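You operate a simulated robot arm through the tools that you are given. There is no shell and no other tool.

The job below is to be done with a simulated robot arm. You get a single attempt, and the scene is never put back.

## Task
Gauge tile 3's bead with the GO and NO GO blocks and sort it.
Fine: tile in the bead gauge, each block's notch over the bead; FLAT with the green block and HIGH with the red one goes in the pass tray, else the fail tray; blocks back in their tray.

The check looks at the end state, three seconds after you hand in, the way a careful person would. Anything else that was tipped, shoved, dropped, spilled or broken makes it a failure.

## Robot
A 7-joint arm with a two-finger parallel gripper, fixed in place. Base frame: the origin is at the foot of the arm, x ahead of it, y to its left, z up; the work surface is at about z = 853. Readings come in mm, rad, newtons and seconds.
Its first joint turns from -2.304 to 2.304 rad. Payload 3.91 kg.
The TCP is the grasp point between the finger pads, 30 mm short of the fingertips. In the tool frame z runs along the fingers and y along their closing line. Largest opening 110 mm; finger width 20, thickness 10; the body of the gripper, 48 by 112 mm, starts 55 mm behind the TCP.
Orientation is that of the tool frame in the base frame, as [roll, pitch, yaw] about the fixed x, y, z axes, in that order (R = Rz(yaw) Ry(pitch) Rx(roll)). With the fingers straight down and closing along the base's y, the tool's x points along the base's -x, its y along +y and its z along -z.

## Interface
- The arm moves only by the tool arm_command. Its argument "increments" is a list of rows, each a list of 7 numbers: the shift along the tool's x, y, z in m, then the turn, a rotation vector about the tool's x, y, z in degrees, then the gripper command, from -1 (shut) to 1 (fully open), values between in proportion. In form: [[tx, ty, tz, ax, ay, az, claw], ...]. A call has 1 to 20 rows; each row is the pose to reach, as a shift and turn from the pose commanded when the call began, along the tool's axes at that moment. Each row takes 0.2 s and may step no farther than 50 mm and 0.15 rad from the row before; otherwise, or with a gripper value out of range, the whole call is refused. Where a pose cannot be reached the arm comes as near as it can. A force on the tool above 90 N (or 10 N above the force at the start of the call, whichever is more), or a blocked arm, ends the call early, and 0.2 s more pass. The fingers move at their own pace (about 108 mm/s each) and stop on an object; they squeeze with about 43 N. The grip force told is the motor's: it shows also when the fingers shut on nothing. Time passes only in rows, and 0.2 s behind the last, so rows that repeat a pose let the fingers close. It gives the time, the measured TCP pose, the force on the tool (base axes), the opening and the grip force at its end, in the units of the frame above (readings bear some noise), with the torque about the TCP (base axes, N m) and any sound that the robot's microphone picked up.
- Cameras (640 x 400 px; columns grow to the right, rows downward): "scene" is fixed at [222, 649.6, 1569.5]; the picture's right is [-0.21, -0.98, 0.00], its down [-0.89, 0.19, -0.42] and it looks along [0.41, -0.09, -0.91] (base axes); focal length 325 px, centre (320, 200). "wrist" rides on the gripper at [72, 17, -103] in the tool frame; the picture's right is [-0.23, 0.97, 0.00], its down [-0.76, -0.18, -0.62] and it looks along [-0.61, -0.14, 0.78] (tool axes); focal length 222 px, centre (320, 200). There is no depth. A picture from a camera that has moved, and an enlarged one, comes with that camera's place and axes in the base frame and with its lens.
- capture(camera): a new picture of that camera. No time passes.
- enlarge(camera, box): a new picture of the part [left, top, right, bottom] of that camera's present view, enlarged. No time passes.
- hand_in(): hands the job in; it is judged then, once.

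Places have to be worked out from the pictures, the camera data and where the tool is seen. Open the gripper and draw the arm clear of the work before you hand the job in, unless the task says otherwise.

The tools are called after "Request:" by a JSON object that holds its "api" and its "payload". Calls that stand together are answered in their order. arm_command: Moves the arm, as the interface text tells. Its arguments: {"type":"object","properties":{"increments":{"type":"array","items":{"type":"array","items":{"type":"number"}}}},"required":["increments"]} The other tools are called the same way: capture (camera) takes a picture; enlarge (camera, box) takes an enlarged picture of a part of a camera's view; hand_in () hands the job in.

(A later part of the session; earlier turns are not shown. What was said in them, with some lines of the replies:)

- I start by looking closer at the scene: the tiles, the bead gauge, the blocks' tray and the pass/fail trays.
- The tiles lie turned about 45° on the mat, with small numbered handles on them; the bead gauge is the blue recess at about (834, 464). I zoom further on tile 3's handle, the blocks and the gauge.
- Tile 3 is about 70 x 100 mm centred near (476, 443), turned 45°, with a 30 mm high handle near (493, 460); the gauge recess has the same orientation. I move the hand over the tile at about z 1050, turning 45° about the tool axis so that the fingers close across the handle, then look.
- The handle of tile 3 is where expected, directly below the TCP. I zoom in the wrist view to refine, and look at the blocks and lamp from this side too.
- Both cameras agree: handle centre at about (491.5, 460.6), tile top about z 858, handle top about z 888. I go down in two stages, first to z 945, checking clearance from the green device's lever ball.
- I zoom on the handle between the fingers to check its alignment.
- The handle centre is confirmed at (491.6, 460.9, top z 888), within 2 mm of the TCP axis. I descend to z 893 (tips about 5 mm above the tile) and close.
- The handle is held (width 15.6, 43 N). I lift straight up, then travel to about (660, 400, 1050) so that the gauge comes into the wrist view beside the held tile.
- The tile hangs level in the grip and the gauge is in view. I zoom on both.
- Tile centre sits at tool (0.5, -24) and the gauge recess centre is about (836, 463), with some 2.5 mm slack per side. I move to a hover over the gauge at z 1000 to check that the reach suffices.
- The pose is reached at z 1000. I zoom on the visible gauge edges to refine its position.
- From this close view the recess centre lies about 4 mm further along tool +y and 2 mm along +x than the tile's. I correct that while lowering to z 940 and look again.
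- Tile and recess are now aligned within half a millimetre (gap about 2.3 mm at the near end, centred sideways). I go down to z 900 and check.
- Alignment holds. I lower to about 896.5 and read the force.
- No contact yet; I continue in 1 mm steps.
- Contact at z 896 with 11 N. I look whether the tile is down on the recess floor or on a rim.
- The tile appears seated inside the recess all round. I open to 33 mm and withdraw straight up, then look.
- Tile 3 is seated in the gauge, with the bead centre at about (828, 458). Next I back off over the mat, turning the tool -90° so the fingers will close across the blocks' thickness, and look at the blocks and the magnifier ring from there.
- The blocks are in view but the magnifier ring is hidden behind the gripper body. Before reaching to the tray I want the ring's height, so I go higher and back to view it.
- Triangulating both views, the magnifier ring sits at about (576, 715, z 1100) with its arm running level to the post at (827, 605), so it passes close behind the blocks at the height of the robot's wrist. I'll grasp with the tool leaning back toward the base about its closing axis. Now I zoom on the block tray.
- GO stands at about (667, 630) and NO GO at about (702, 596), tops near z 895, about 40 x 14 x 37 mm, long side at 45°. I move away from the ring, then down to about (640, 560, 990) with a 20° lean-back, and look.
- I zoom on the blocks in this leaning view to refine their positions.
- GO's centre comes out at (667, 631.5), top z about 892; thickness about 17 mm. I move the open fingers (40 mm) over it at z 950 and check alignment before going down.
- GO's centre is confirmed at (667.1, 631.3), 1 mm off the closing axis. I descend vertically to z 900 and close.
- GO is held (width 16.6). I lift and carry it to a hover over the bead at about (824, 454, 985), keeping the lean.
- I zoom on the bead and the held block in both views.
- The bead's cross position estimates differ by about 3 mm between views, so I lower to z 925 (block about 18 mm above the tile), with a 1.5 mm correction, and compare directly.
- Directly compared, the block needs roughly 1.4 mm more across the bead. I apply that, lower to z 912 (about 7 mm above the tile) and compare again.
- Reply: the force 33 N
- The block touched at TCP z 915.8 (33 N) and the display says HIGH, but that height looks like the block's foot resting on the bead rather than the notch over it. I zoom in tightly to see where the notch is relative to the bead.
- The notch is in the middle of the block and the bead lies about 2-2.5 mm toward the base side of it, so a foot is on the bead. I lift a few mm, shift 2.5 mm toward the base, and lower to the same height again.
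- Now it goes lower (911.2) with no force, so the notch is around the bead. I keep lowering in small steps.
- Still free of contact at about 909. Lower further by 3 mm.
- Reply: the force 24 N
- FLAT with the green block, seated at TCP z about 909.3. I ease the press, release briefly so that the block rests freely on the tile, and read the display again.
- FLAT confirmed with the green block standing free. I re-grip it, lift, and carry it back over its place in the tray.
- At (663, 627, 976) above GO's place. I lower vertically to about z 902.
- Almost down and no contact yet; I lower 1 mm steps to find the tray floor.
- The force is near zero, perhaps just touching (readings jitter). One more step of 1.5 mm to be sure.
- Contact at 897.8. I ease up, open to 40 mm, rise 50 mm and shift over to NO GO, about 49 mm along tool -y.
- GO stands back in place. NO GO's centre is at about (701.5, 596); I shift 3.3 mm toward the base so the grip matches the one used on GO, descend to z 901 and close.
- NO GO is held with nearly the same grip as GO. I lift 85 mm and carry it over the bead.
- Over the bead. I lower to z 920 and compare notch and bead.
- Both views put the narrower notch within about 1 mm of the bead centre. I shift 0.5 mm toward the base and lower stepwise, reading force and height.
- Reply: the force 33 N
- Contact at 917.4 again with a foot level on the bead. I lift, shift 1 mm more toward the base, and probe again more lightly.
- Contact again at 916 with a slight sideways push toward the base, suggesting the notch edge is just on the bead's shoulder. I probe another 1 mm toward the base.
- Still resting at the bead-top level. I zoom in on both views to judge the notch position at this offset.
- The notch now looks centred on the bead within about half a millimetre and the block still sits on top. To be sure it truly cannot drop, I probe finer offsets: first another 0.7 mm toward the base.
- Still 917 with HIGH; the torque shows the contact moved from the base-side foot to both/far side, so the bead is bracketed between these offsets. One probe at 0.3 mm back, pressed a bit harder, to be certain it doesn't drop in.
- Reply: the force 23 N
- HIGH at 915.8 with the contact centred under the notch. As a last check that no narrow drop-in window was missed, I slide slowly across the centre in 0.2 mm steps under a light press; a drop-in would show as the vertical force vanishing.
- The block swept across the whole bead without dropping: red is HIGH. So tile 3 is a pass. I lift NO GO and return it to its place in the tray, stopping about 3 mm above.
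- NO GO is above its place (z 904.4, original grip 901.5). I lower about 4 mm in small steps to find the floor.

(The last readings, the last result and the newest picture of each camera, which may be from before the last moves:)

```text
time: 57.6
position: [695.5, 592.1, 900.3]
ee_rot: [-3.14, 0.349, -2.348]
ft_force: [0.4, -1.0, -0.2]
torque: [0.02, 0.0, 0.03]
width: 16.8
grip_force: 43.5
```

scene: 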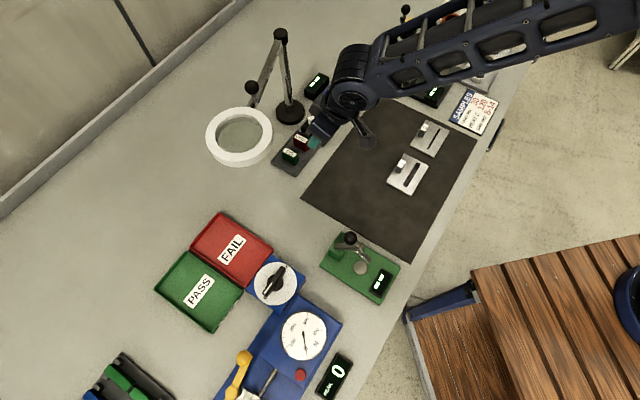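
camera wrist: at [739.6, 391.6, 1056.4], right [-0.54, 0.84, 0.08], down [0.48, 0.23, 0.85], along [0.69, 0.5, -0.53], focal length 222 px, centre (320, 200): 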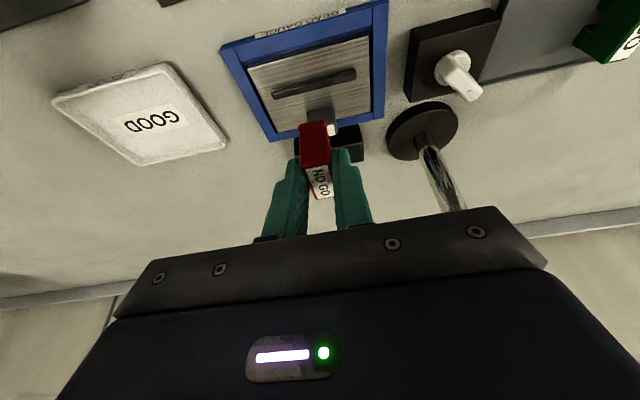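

Request:
{"api": "arm_command", "payload": {"increments": [[0.00034, 0, 0.00094, 0, 0, 0, -1], [0.0006, 0, 0.0016, 0, 0, 0, -1], [0.0006, 0, 0.0016, 0, 0, 0, -1]]}}

```text
time: 58.4
position: [696.2, 590.3, 899.6]
ee_rot: [3.139, 0.35, -2.349]
ft_force: [-0.8, -2.0, 18.0]
torque: [-0.06, 0.02, -0.02]
width: 16.9
grip_force: 43.4
```

On the tray floor with 18 N. I ease off, open to 40 mm, rise and back off toward the mat.

Request:
{"api": "arm_command", "payload": {"increments": [[-0.0005, 0, -0.0014, 0, 0, 0, -1], [-0.0005, 0, -0.0014, 0, 0, 0, -0.5], [-0.0005, 0, -0.0014, 0, 0, 0, -0.27], [-0.0005, 0, -0.0014, 0, 0, 0, -0.27], [-0.009, 0, -0.025, 0, 0, 0, -0.27], [-0.0175, 0, -0.0485, 0, 0, 0, -0.27], [-0.0265, 0, -0.0732, 0, 0, 0, -0.27], [0.005, 0, -0.09, 0, 0, 0, -0.27], [0.035, 0, -0.11, 0, 0, 0, -0.27], [0.035, 0, -0.11, 0, 0, 0, -0.27]]}}

Request:
{"api": "capture", "payload": {"camera": "wrist"}}

Request:
{"api": "capture", "payload": {"camera": "scene"}}

```text
time: 60.6
position: [646.8, 539.8, 989.6]
ee_rot: [-3.141, 0.35, -2.35]
ft_force: [-0.2, 0.0, -0.3]
torque: [0.04, 0.02, -0.02]
width: 40.3
grip_force: 0.1
```

```text
taken
camera wrist: at [562.6, 477.8, 1062.6], right [-0.54, 0.84, 0.08], down [0.48, 0.23, 0.85], along [0.69, 0.5, -0.53], focal length 222 px, centre (320, 200)
```

wrist: 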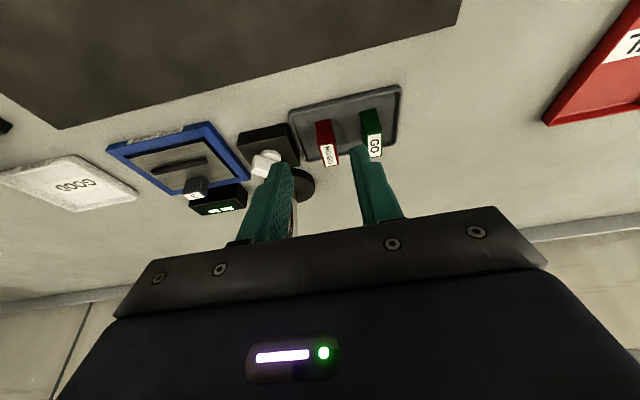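

```text
taken
```

scene: 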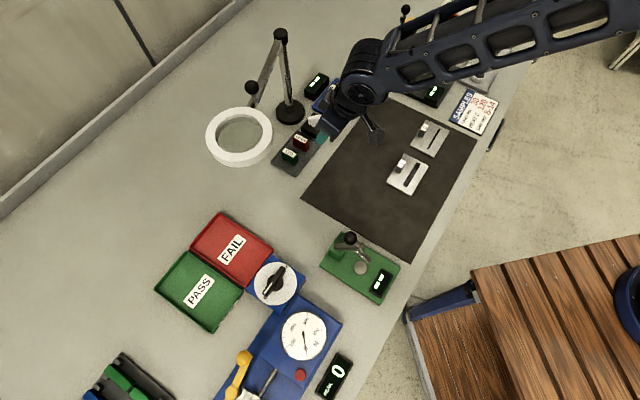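

Both blocks are back in the tray. I straighten the tool to vertical while moving to about (640, 500, 1050).

Request:
{"api": "arm_command", "payload": {"increments": [[0.0026, -0.0058, -0.017, 0, 5, 0, -0.3], [0.0053, -0.0115, -0.034, 0, 10, 0, -0.3], [0.008, -0.0173, -0.051, 0, 15, 0, -0.35], [0.0106, -0.0231, -0.0681, 0, 20.05, 0, -0.4], [0.0106, -0.0231, -0.0681, 0, 20.05, 0, -0.4]]}}

```text
time: 61.8
position: [639.5, 501.9, 1050.5]
ee_rot: [3.141, -0.002, -2.349]
ft_force: [-0.1, -0.1, 0.1]
torque: [0.0, -0.01, -0.02]
width: 33.1
grip_force: 0.2
```

Now I turn +90° about the tool axis while moving over the gauge handle at z 1000.

Request:
{"api": "arm_command", "payload": {"increments": [[-0.0124, -0.0151, 0.0045, 0, 0, 8.18, -0.4], [-0.0249, -0.0301, 0.009, 0, 0, 16.36, -0.4], [-0.0373, -0.0452, 0.0136, 0, 0, 24.54, -0.4], [-0.0497, -0.0602, 0.0182, 0, 0, 32.73, -0.4], [-0.0621, -0.0753, 0.0227, 0, 0, 40.91, -0.4], [-0.0746, -0.0903, 0.0273, 0, 0, 49.09, -0.4], [-0.087, -0.1054, 0.0318, 0, 0, 57.27, -0.4], [-0.0994, -0.1204, 0.0364, 0, 0, 65.45, -0.4], [-0.1118, -0.1355, 0.0409, 0, 0, 73.63, -0.4], [-0.1243, -0.1505, 0.0455, 0, 0, 81.82, -0.4], [-0.1367, -0.1656, 0.05, 0, 0, 90, -0.4], [-0.1367, -0.1656, 0.05, 0, 0, 90, -0.4]]}}

Request:
{"api": "enlarge", "payload": {"camera": "wrist", "box": [200, 10, 400, 210]}}

Request:
{"api": "enlarge", "payload": {"camera": "scene", "box": [230, 20, 430, 190]}}

```text
time: 64.4
position: [854.0, 481.0, 999.6]
ee_rot: [-3.139, 0.001, 2.363]
ft_force: [0.1, 0.0, 0.4]
torque: [0.0, -0.01, -0.02]
width: 33.1
grip_force: 0.1
```

```text
2.00 times, centred on (300, 110) of wrist
camera zoom: at [815.0, 544.4, 1104.6], right [0.85, 0.53, 0.0], down [0.42, -0.66, 0.62], along [0.33, -0.53, -0.78], focal length 444 px, centre (360, 380)
```

zoom: 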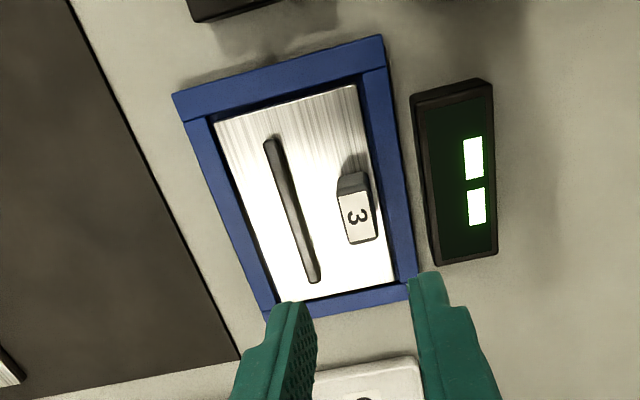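

```text
2.35 times, centred on (330, 105) of scene
camera zoom: at [222.0, 649.6, 1569.5], right [-0.21, -0.98, 0.0], down [-0.89, 0.19, -0.42], along [0.41, -0.09, -0.91], focal length 764 px, centre (296, 424)
```

zoom: 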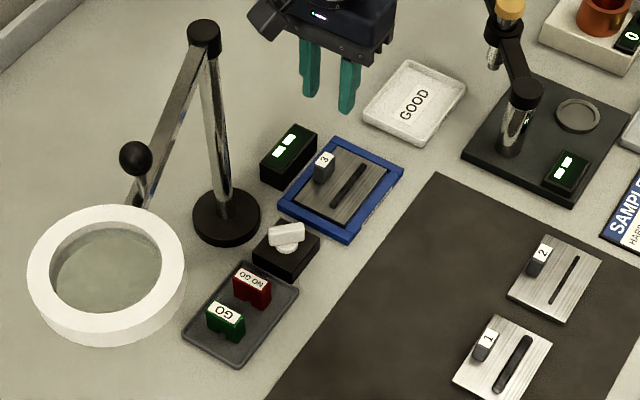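

The handle is at tool (+3.5, 0). I descend to z 896.5 and grip it.

Request:
{"api": "arm_command", "payload": {"increments": [[0.0035, 0, 0.035, 0, 0, 0, -0.4], [0.0035, 0, 0.07, 0, 0, 0, -0.4], [0.0035, 0, 0.09, 0, 0, 0, -0.4], [0.0035, 0, 0.103, 0, 0, 0, -0.4], [0.0035, 0, 0.103, 0, 0, 0, -0.4], [0.0035, 0, 0.103, 0, 0, 0, -1], [0.0035, 0, 0.103, 0, 0, 0, -1], [0.0035, 0, 0.103, 0, 0, 0, -1]]}}

Request:
{"api": "enlarge", "payload": {"camera": "wrist", "box": [180, 0, 400, 190]}}

```text
time: 66.2
position: [850.4, 483.9, 897.5]
ee_rot: [-3.139, 0.0, 2.363]
ft_force: [-0.1, -0.3, 0.1]
torque: [0.05, -0.04, -0.04]
width: 15.4
grip_force: 43.5
```

```text
2.11 times, centred on (290, 95) of wrist
camera zoom: at [811.4, 546.4, 1001.9], right [0.85, 0.53, 0.0], down [0.42, -0.66, 0.62], along [0.33, -0.53, -0.78], focal length 468 px, centre (383, 421)
```

zoom: 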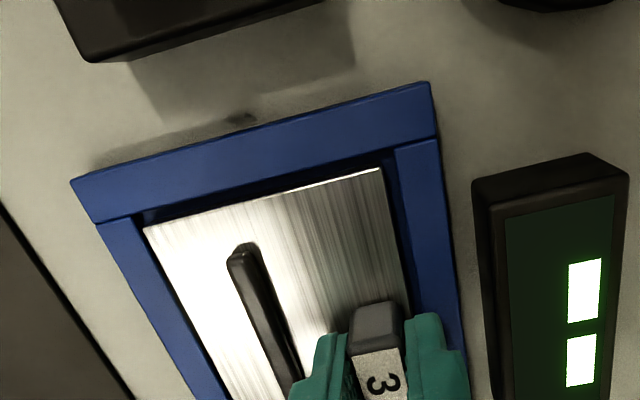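

Handle gripped. I lift the tile straight out and retract to about (620, 400, 1062), well inside the lamp.

Request:
{"api": "arm_command", "payload": {"increments": [[0, 0, -0.015, 0, 0, 0, -1], [0, 0, -0.055, 0, 0, 0, -1], [0, 0, -0.1, 0, 0, 0, -1], [0, 0, -0.145, 0, 0, 0, -1], [0.0175, -0.0369, -0.155, 0, 0, 0, -1], [0.035, -0.0739, -0.16, 0, 0, 0, -1], [0.0525, -0.1108, -0.165, 0, 0, 0, -1], [0.07, -0.1477, -0.165, 0, 0, 0, -1], [0.0874, -0.1847, -0.165, 0, 0, 0, -1], [0.1049, -0.2216, -0.165, 0, 0, 0, -1], [0.1049, -0.2216, -0.165, 0, 0, 0, -1]]}}

Request:
{"api": "capture", "payload": {"camera": "scene"}}

Request:
{"api": "capture", "payload": {"camera": "wrist"}}

```text
time: 68.6
position: [619.7, 399.9, 1061.3]
ee_rot: [-3.138, 0.0, 2.365]
ft_force: [0.8, 0.1, -3.7]
torque: [0.06, -0.01, 0.02]
width: 15.5
grip_force: 43.4
```

```text
taken
```

scene: 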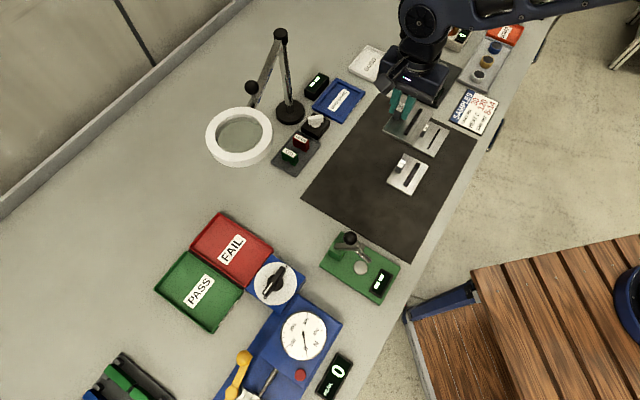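

```text
taken
camera wrist: at [580.9, 462.3, 1166.6], right [0.85, 0.53, 0.0], down [0.42, -0.66, 0.62], along [0.33, -0.53, -0.78], focal length 222 px, centre (320, 200)
```

wrist: 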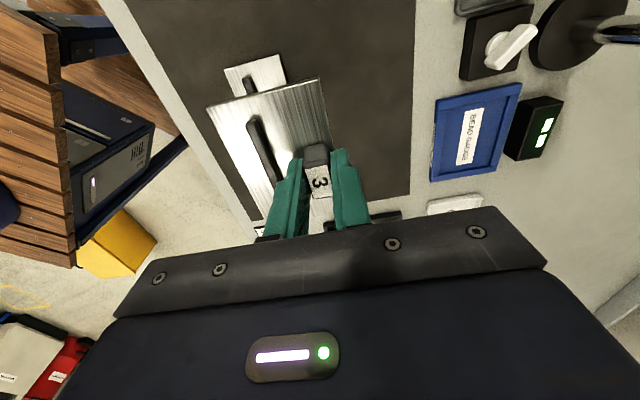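

Tile secure. I swing to about (420, 560, 1080) while turning the tile 90° so its long side will lie along the pass tray's long side.

Request:
{"api": "arm_command", "payload": {"increments": [[0.0232, -0.0023, -0.0017, 0, 0, -8.18, -1], [0.0463, -0.0047, -0.0035, 0, 0, -16.36, -1], [0.0695, -0.007, -0.0052, 0, 0, -24.54, -1], [0.0926, -0.0093, -0.0069, 0, 0, -32.73, -1], [0.1158, -0.0117, -0.0086, 0, 0, -40.91, -1], [0.1389, -0.014, -0.0104, 0, 0, -49.09, -1], [0.1621, -0.0164, -0.0121, 0, 0, -57.27, -1], [0.1852, -0.0187, -0.0138, 0, 0, -65.45, -1], [0.2084, -0.021, -0.0155, 0, 0, -73.63, -1], [0.2315, -0.0234, -0.0173, 0, 0, -81.82, -1], [0.2547, -0.0257, -0.019, 0, 0, -90, -1], [0.2547, -0.0257, -0.019, 0, 0, -90, -1]]}}

Request:
{"api": "capture", "payload": {"camera": "scene"}}

Request:
{"api": "capture", "payload": {"camera": "wrist"}}

```text
time: 71.2
position: [422.0, 561.1, 1082.0]
ee_rot: [-3.14, -0.002, -2.347]
ft_force: [0.2, 0.3, -3.0]
torque: [0.04, 0.06, 0.0]
width: 15.3
grip_force: 42.5
```

```text
taken
```

scene: 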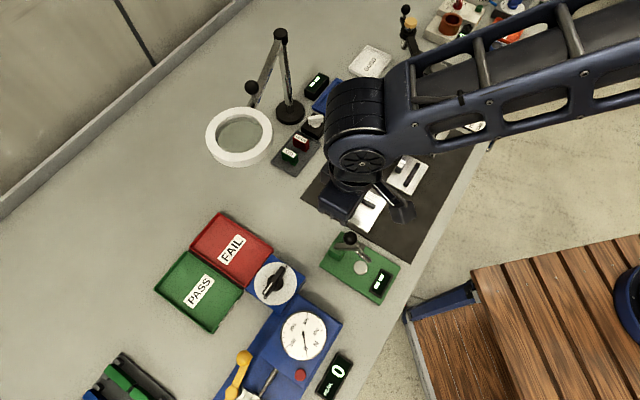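

```text
taken
camera wrist: at [359.5, 520.4, 1186.3], right [-0.54, 0.84, 0.0], down [0.66, 0.42, 0.62], along [0.53, 0.33, -0.78], focal length 222 px, centre (320, 200)
```

wrist: 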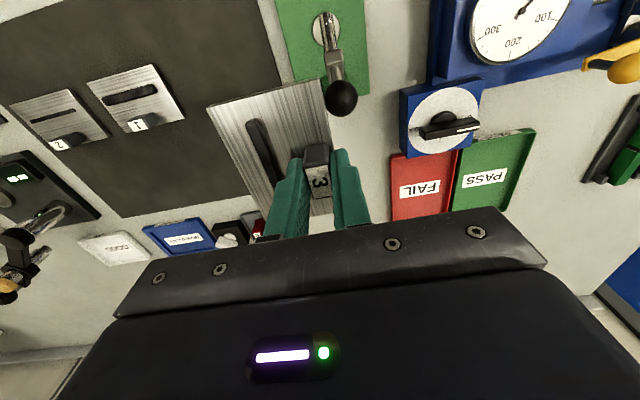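

I move on to about (400, 720, 1060) so that the pass tray shows beside the held tile.

Request:
{"api": "arm_command", "payload": {"increments": [[-0.0245, 0.0318, 0.0055, 0, 0, 0, -1], [-0.049, 0.0636, 0.011, 0, 0, 0, -1], [-0.0735, 0.0953, 0.0165, 0, 0, 0, -1], [-0.098, 0.1271, 0.022, 0, 0, 0, -1], [-0.098, 0.1271, 0.022, 0, 0, 0, -1]]}}

Request:
{"api": "capture", "payload": {"camera": "wrist"}}

Request:
{"api": "enlarge", "payload": {"camera": "wrist", "box": [330, 60, 530, 230]}}

Request:
{"api": "enlarge", "payload": {"camera": "wrist", "box": [180, 50, 380, 240]}}

```text
time: 72.4
position: [399.6, 721.1, 1059.1]
ee_rot: [3.141, -0.001, -2.349]
ft_force: [0.0, -0.4, -2.1]
torque: [0.06, 0.02, -0.02]
width: 15.5
grip_force: 43.0
```

```text
taken
camera wrist: at [337.3, 679.6, 1163.2], right [-0.53, 0.85, 0.0], down [0.66, 0.42, 0.62], along [0.53, 0.33, -0.78], focal length 222 px, centre (320, 200)
```

wrist: 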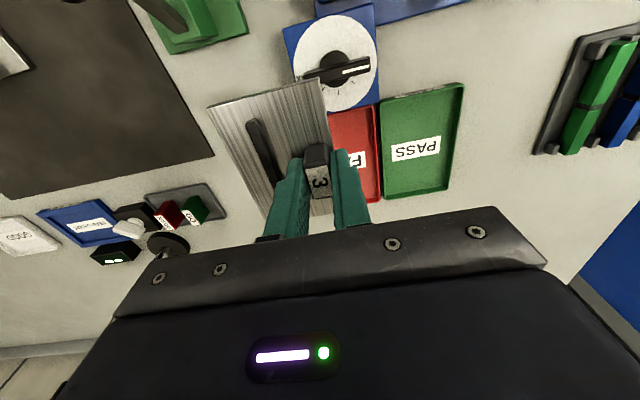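

```text
2.35 times, centred on (430, 145) of wrist
camera zoom: at [337.3, 679.6, 1163.2], right [-0.53, 0.85, 0.0], down [0.66, 0.42, 0.62], along [0.53, 0.33, -0.78], focal length 523 px, centre (61, 329)
```

zoom: 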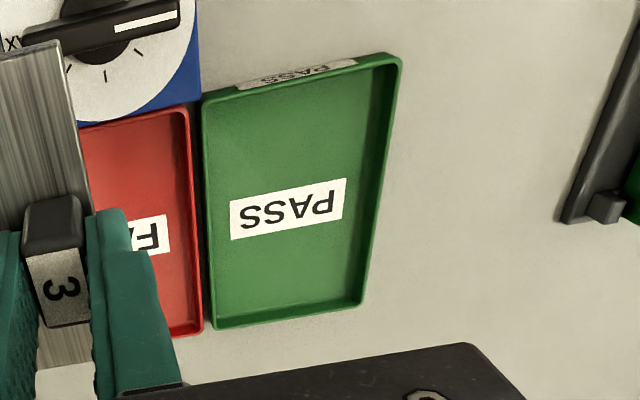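

```text
2.11 times, centred on (280, 145) of wrist
camera zoom: at [337.3, 679.6, 1163.2], right [-0.53, 0.85, 0.0], down [0.66, 0.42, 0.62], along [0.53, 0.33, -0.78], focal length 468 px, centre (404, 316)
```

zoom: 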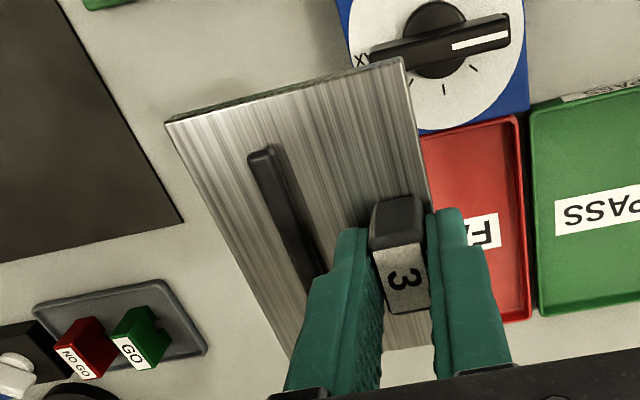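

The pass tray's centre comes out at about (387, 878) with its long side at 44-45°, matching the tile now. I aim for TCP (366, 884), which puts the tile well inside, first hovering at z 980.

Request:
{"api": "arm_command", "payload": {"increments": [[-0.0185, 0.0276, 0.0158, 0, 0, 0, -1], [-0.0371, 0.0553, 0.0316, 0, 0, 0, -1], [-0.0556, 0.0829, 0.0474, 0, 0, 0, -1], [-0.0742, 0.1106, 0.0632, 0, 0, 0, -1], [-0.0927, 0.1382, 0.079, 0, 0, 0, -1], [-0.0927, 0.1382, 0.079, 0, 0, 0, -1]]}}

Request:
{"api": "capture", "payload": {"camera": "wrist"}}

Request:
{"api": "enlarge", "payload": {"camera": "scene", "box": [120, 140, 340, 340]}}

```text
time: 73.8
position: [366.4, 884.1, 980.2]
ee_rot: [3.141, 0.001, -2.35]
ft_force: [0.0, -0.6, -2.6]
torque: [-0.01, 0.03, -0.03]
width: 15.5
grip_force: 43.0
```

```text
taken
camera wrist: at [302.9, 843.4, 1084.3], right [-0.53, 0.85, 0.0], down [0.66, 0.42, 0.62], along [0.53, 0.33, -0.78], focal length 222 px, centre (320, 200)
```

wrist: 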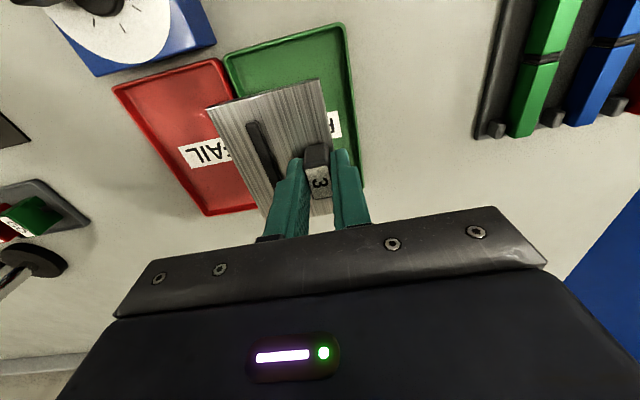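

```text
2.00 times, centred on (230, 240) of scene
camera zoom: at [222.0, 649.6, 1569.5], right [-0.21, -0.98, 0.0], down [-0.89, 0.19, -0.42], along [0.41, -0.09, -0.91], focal length 649 px, centre (500, 120)
```

zoom: 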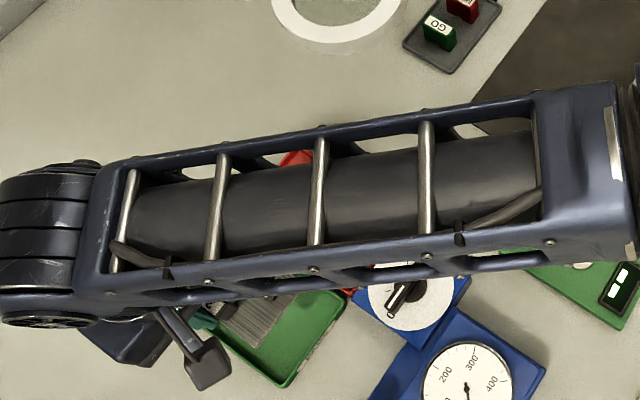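

I zoom to compare the tile's edges with the tray walls.

Request:
{"api": "enlarge", "payload": {"camera": "wrist", "box": [190, 10, 390, 210]}}

```text
2.00 times, centred on (290, 110) of wrist
camera zoom: at [302.9, 843.4, 1084.3], right [-0.53, 0.85, 0.0], down [0.66, 0.42, 0.62], along [0.53, 0.33, -0.78], focal length 444 px, centre (380, 380)
```

zoom: 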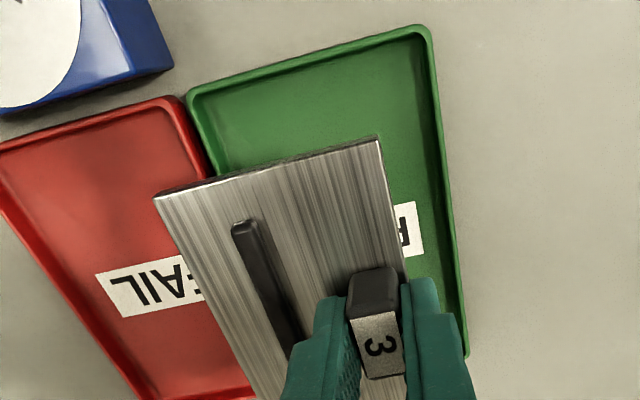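

The tile is about 8 mm left of the tray's centre line; I shift +4 mm in tool y and lower to about z 903.

Request:
{"api": "arm_command", "payload": {"increments": [[0, 0.002, 0.025, 0, 0, 0, -1], [0, 0.004, 0.05, 0, 0, 0, -1], [0, 0.004, 0.07, 0, 0, 0, -1], [0, 0.004, 0.077, 0, 0, 0, -1], [0, 0.004, 0.077, 0, 0, 0, -1]]}}

Request:
{"api": "enlarge", "payload": {"camera": "wrist", "box": [190, 10, 390, 210]}}

```text
time: 75.0
position: [364.9, 884.1, 902.9]
ee_rot: [3.142, -0.002, -2.351]
ft_force: [-0.6, -0.3, -2.7]
torque: [0.07, 0.04, -0.02]
width: 15.5
grip_force: 43.3
```

```text
2.00 times, centred on (290, 110) of wrist
camera zoom: at [301.0, 844.9, 1007.4], right [-0.53, 0.85, 0.0], down [0.66, 0.42, 0.62], along [0.53, 0.33, -0.78], focal length 444 px, centre (380, 380)
```

zoom: 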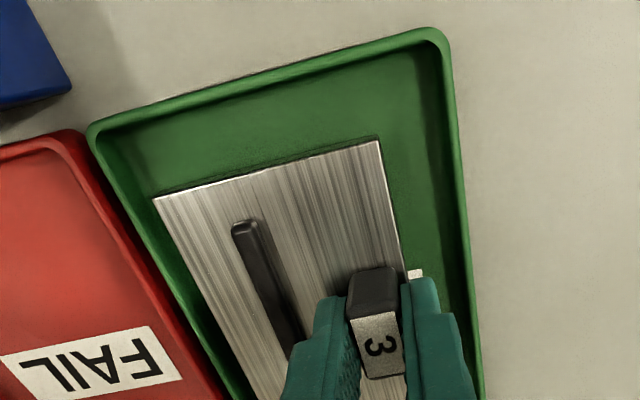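

The tile is inside the tray walls. I lower in small steps to contact.

Request:
{"api": "arm_command", "payload": {"increments": [[0, 0, 0.002, 0, 0, 0, -1], [0, 0, 0.004, 0, 0, 0, -1], [0, 0, 0.005, 0, 0, 0, -1], [0, 0, 0.006, 0, 0, 0, -1], [0, 0, 0.006, 0, 0, 0, -1]]}}

```text
time: 76.2
position: [363.2, 886.6, 896.6]
ee_rot: [-3.142, -0.003, -2.35]
ft_force: [0.1, 0.7, -3.4]
torque: [0.0, 0.03, 0.03]
width: 15.4
grip_force: 42.8
```

Request:
{"api": "arm_command", "payload": {"increments": [[0, 0, 0.001, 0, 0, 0, -1], [0, 0, 0.002, 0, 0, 0, -1], [0, 0, 0.003, 0, 0, 0, -1], [0, 0, 0.003, 0, 0, 0, -1]]}}

```text
time: 77.2
position: [364.4, 885.1, 895.2]
ee_rot: [-3.142, 0.001, -2.349]
ft_force: [1.1, -1.4, 10.3]
torque: [-0.3, 0.16, 0.0]
width: 15.6
grip_force: 43.6
```

The tile is on the tray floor (z 895, 10 N). I ease up 1 mm, open to about 27 mm and rise straight up.

Request:
{"api": "arm_command", "payload": {"increments": [[0, 0, -0.001, 0, 0, 0, -1], [0, 0, -0.001, 0, 0, 0, -0.7], [0, 0, -0.001, 0, 0, 0, -0.51], [0, 0, -0.001, 0, 0, 0, -0.51], [0, 0, -0.015, 0, 0, 0, -0.51], [0, 0, -0.04, 0, 0, 0, -0.51], [0, 0, -0.08, 0, 0, 0, -0.51], [0, 0, -0.12, 0, 0, 0, -0.51], [0, 0, -0.12, 0, 0, 0, -0.51]]}}

Request:
{"api": "capture", "payload": {"camera": "wrist"}}

```text
time: 79.2
position: [363.8, 885.6, 1013.9]
ee_rot: [-3.141, -0.002, -2.348]
ft_force: [-0.2, 0.7, 0.3]
torque: [0.03, 0.02, 0.0]
width: 27.2
grip_force: 0.0
```

```text
taken
camera wrist: at [301.5, 845.4, 1117.9], right [-0.53, 0.85, 0.0], down [0.66, 0.42, 0.62], along [0.53, 0.33, -0.78], focal length 222 px, centre (320, 200)
```

wrist: 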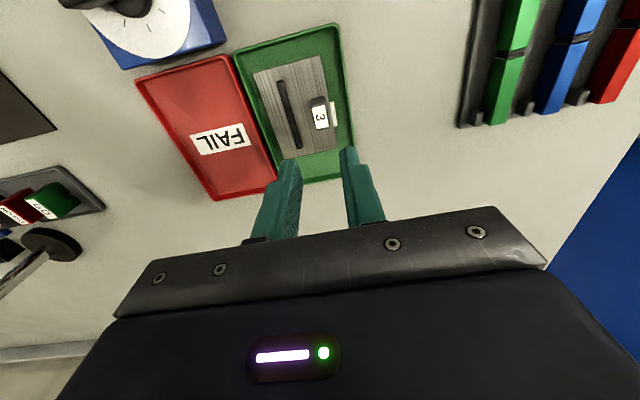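

Tile 3 lies flat in the pass tray. I back the arm off to about (440, 530, 1120), opening the gripper, and check the whole scene.

Request:
{"api": "arm_command", "payload": {"increments": [[0.0184, -0.0282, -0.0092, 0, 0, 0, -0.5], [0.0369, -0.0564, -0.0184, 0, 0, 0, -0.5], [0.0553, -0.0845, -0.0276, 0, 0, 0, 0], [0.0738, -0.1127, -0.0368, 0, 0, 0, 0.5], [0.0922, -0.1409, -0.046, 0, 0, 0, 1], [0.1138, -0.1735, -0.058, 0, 0, 0, 1], [0.1354, -0.206, -0.07, 0, 0, 0, 1], [0.157, -0.2386, -0.082, 0, 0, 0, 1], [0.1785, -0.2711, -0.094, 0, 0, 0, 1], [0.2001, -0.3037, -0.106, 0, 0, 0, 1], [0.2001, -0.3037, -0.106, 0, 0, 0, 1]]}}

Request:
{"api": "capture", "payload": {"camera": "scene"}}

Request:
{"api": "enlarge", "payload": {"camera": "scene", "box": [140, 190, 300, 340]}}

Request:
{"api": "enlarge", "payload": {"camera": "scene", "box": [260, 60, 380, 190]}}

```text
time: 81.6
position: [440.3, 530.7, 1120.7]
ee_rot: [-3.14, 0.0, -2.349]
ft_force: [0.1, 0.5, 0.1]
torque: [-0.02, 0.0, -0.01]
width: 109.8
grip_force: 0.0
```

```text
taken
```

scene: 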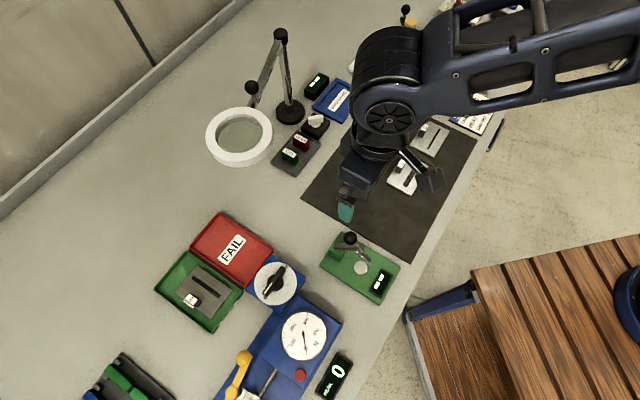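

```text
2.67 times, centred on (220, 265) of scene
camera zoom: at [222.0, 649.6, 1569.5], right [-0.21, -0.98, 0.0], down [-0.89, 0.19, -0.42], along [0.41, -0.09, -0.91], focal length 866 px, centre (587, 27)
```

zoom: 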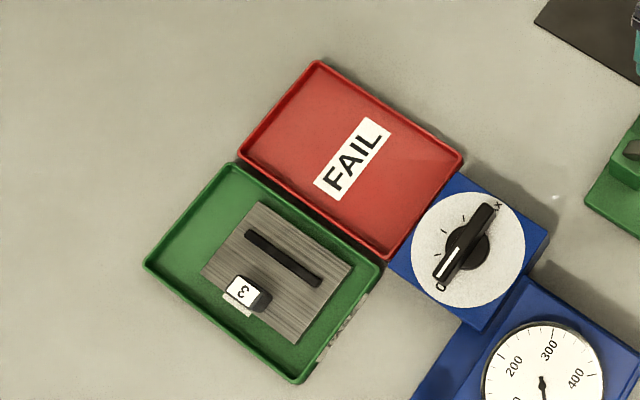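

```text
3.08 times, centred on (320, 125) of scene
camera zoom: at [222.0, 649.6, 1569.5], right [-0.21, -0.98, 0.0], down [-0.89, 0.19, -0.42], along [0.41, -0.09, -0.91], focal length 999 px, centre (320, 431)
```

zoom: 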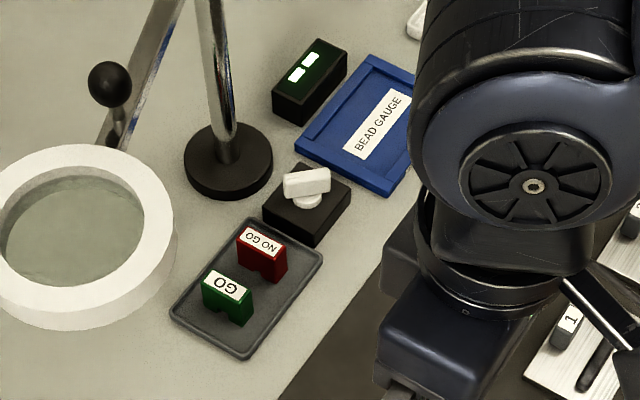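

Tile 3 is flat in the pass tray and both blocks stand in their tray. The lamp, switch, gauge and other tiles look undisturbed, and the gripper is open and clear of the work, so I hand in.

Request:
{"api": "hand_in", "payload": {}}

```text
The job is handed in.
```

Tile 3 passed and is lying flat in the pass tray. In the bead gauge it read FLAT with the green GO block and HIGH with the red NO GO block.

- **GO:** FLAT, both while held and standing free on the tile. My first try came down a couple of millimetres off and showed HIGH with a foot resting on the bead. It read FLAT once I moved the notch over the bead.
- **NO GO:** HIGH at every position. I tried several offsets, then slid the block slowly across the bead, and it never dropped onto the tile.

Both blocks are back in their tray where they stood. Nothing else looked disturbed in the last pictures, though the arm hid part of the scene. The gripper is open and the arm is clear above the mat. The job is handed in; I only got confirmation of that, not a result.
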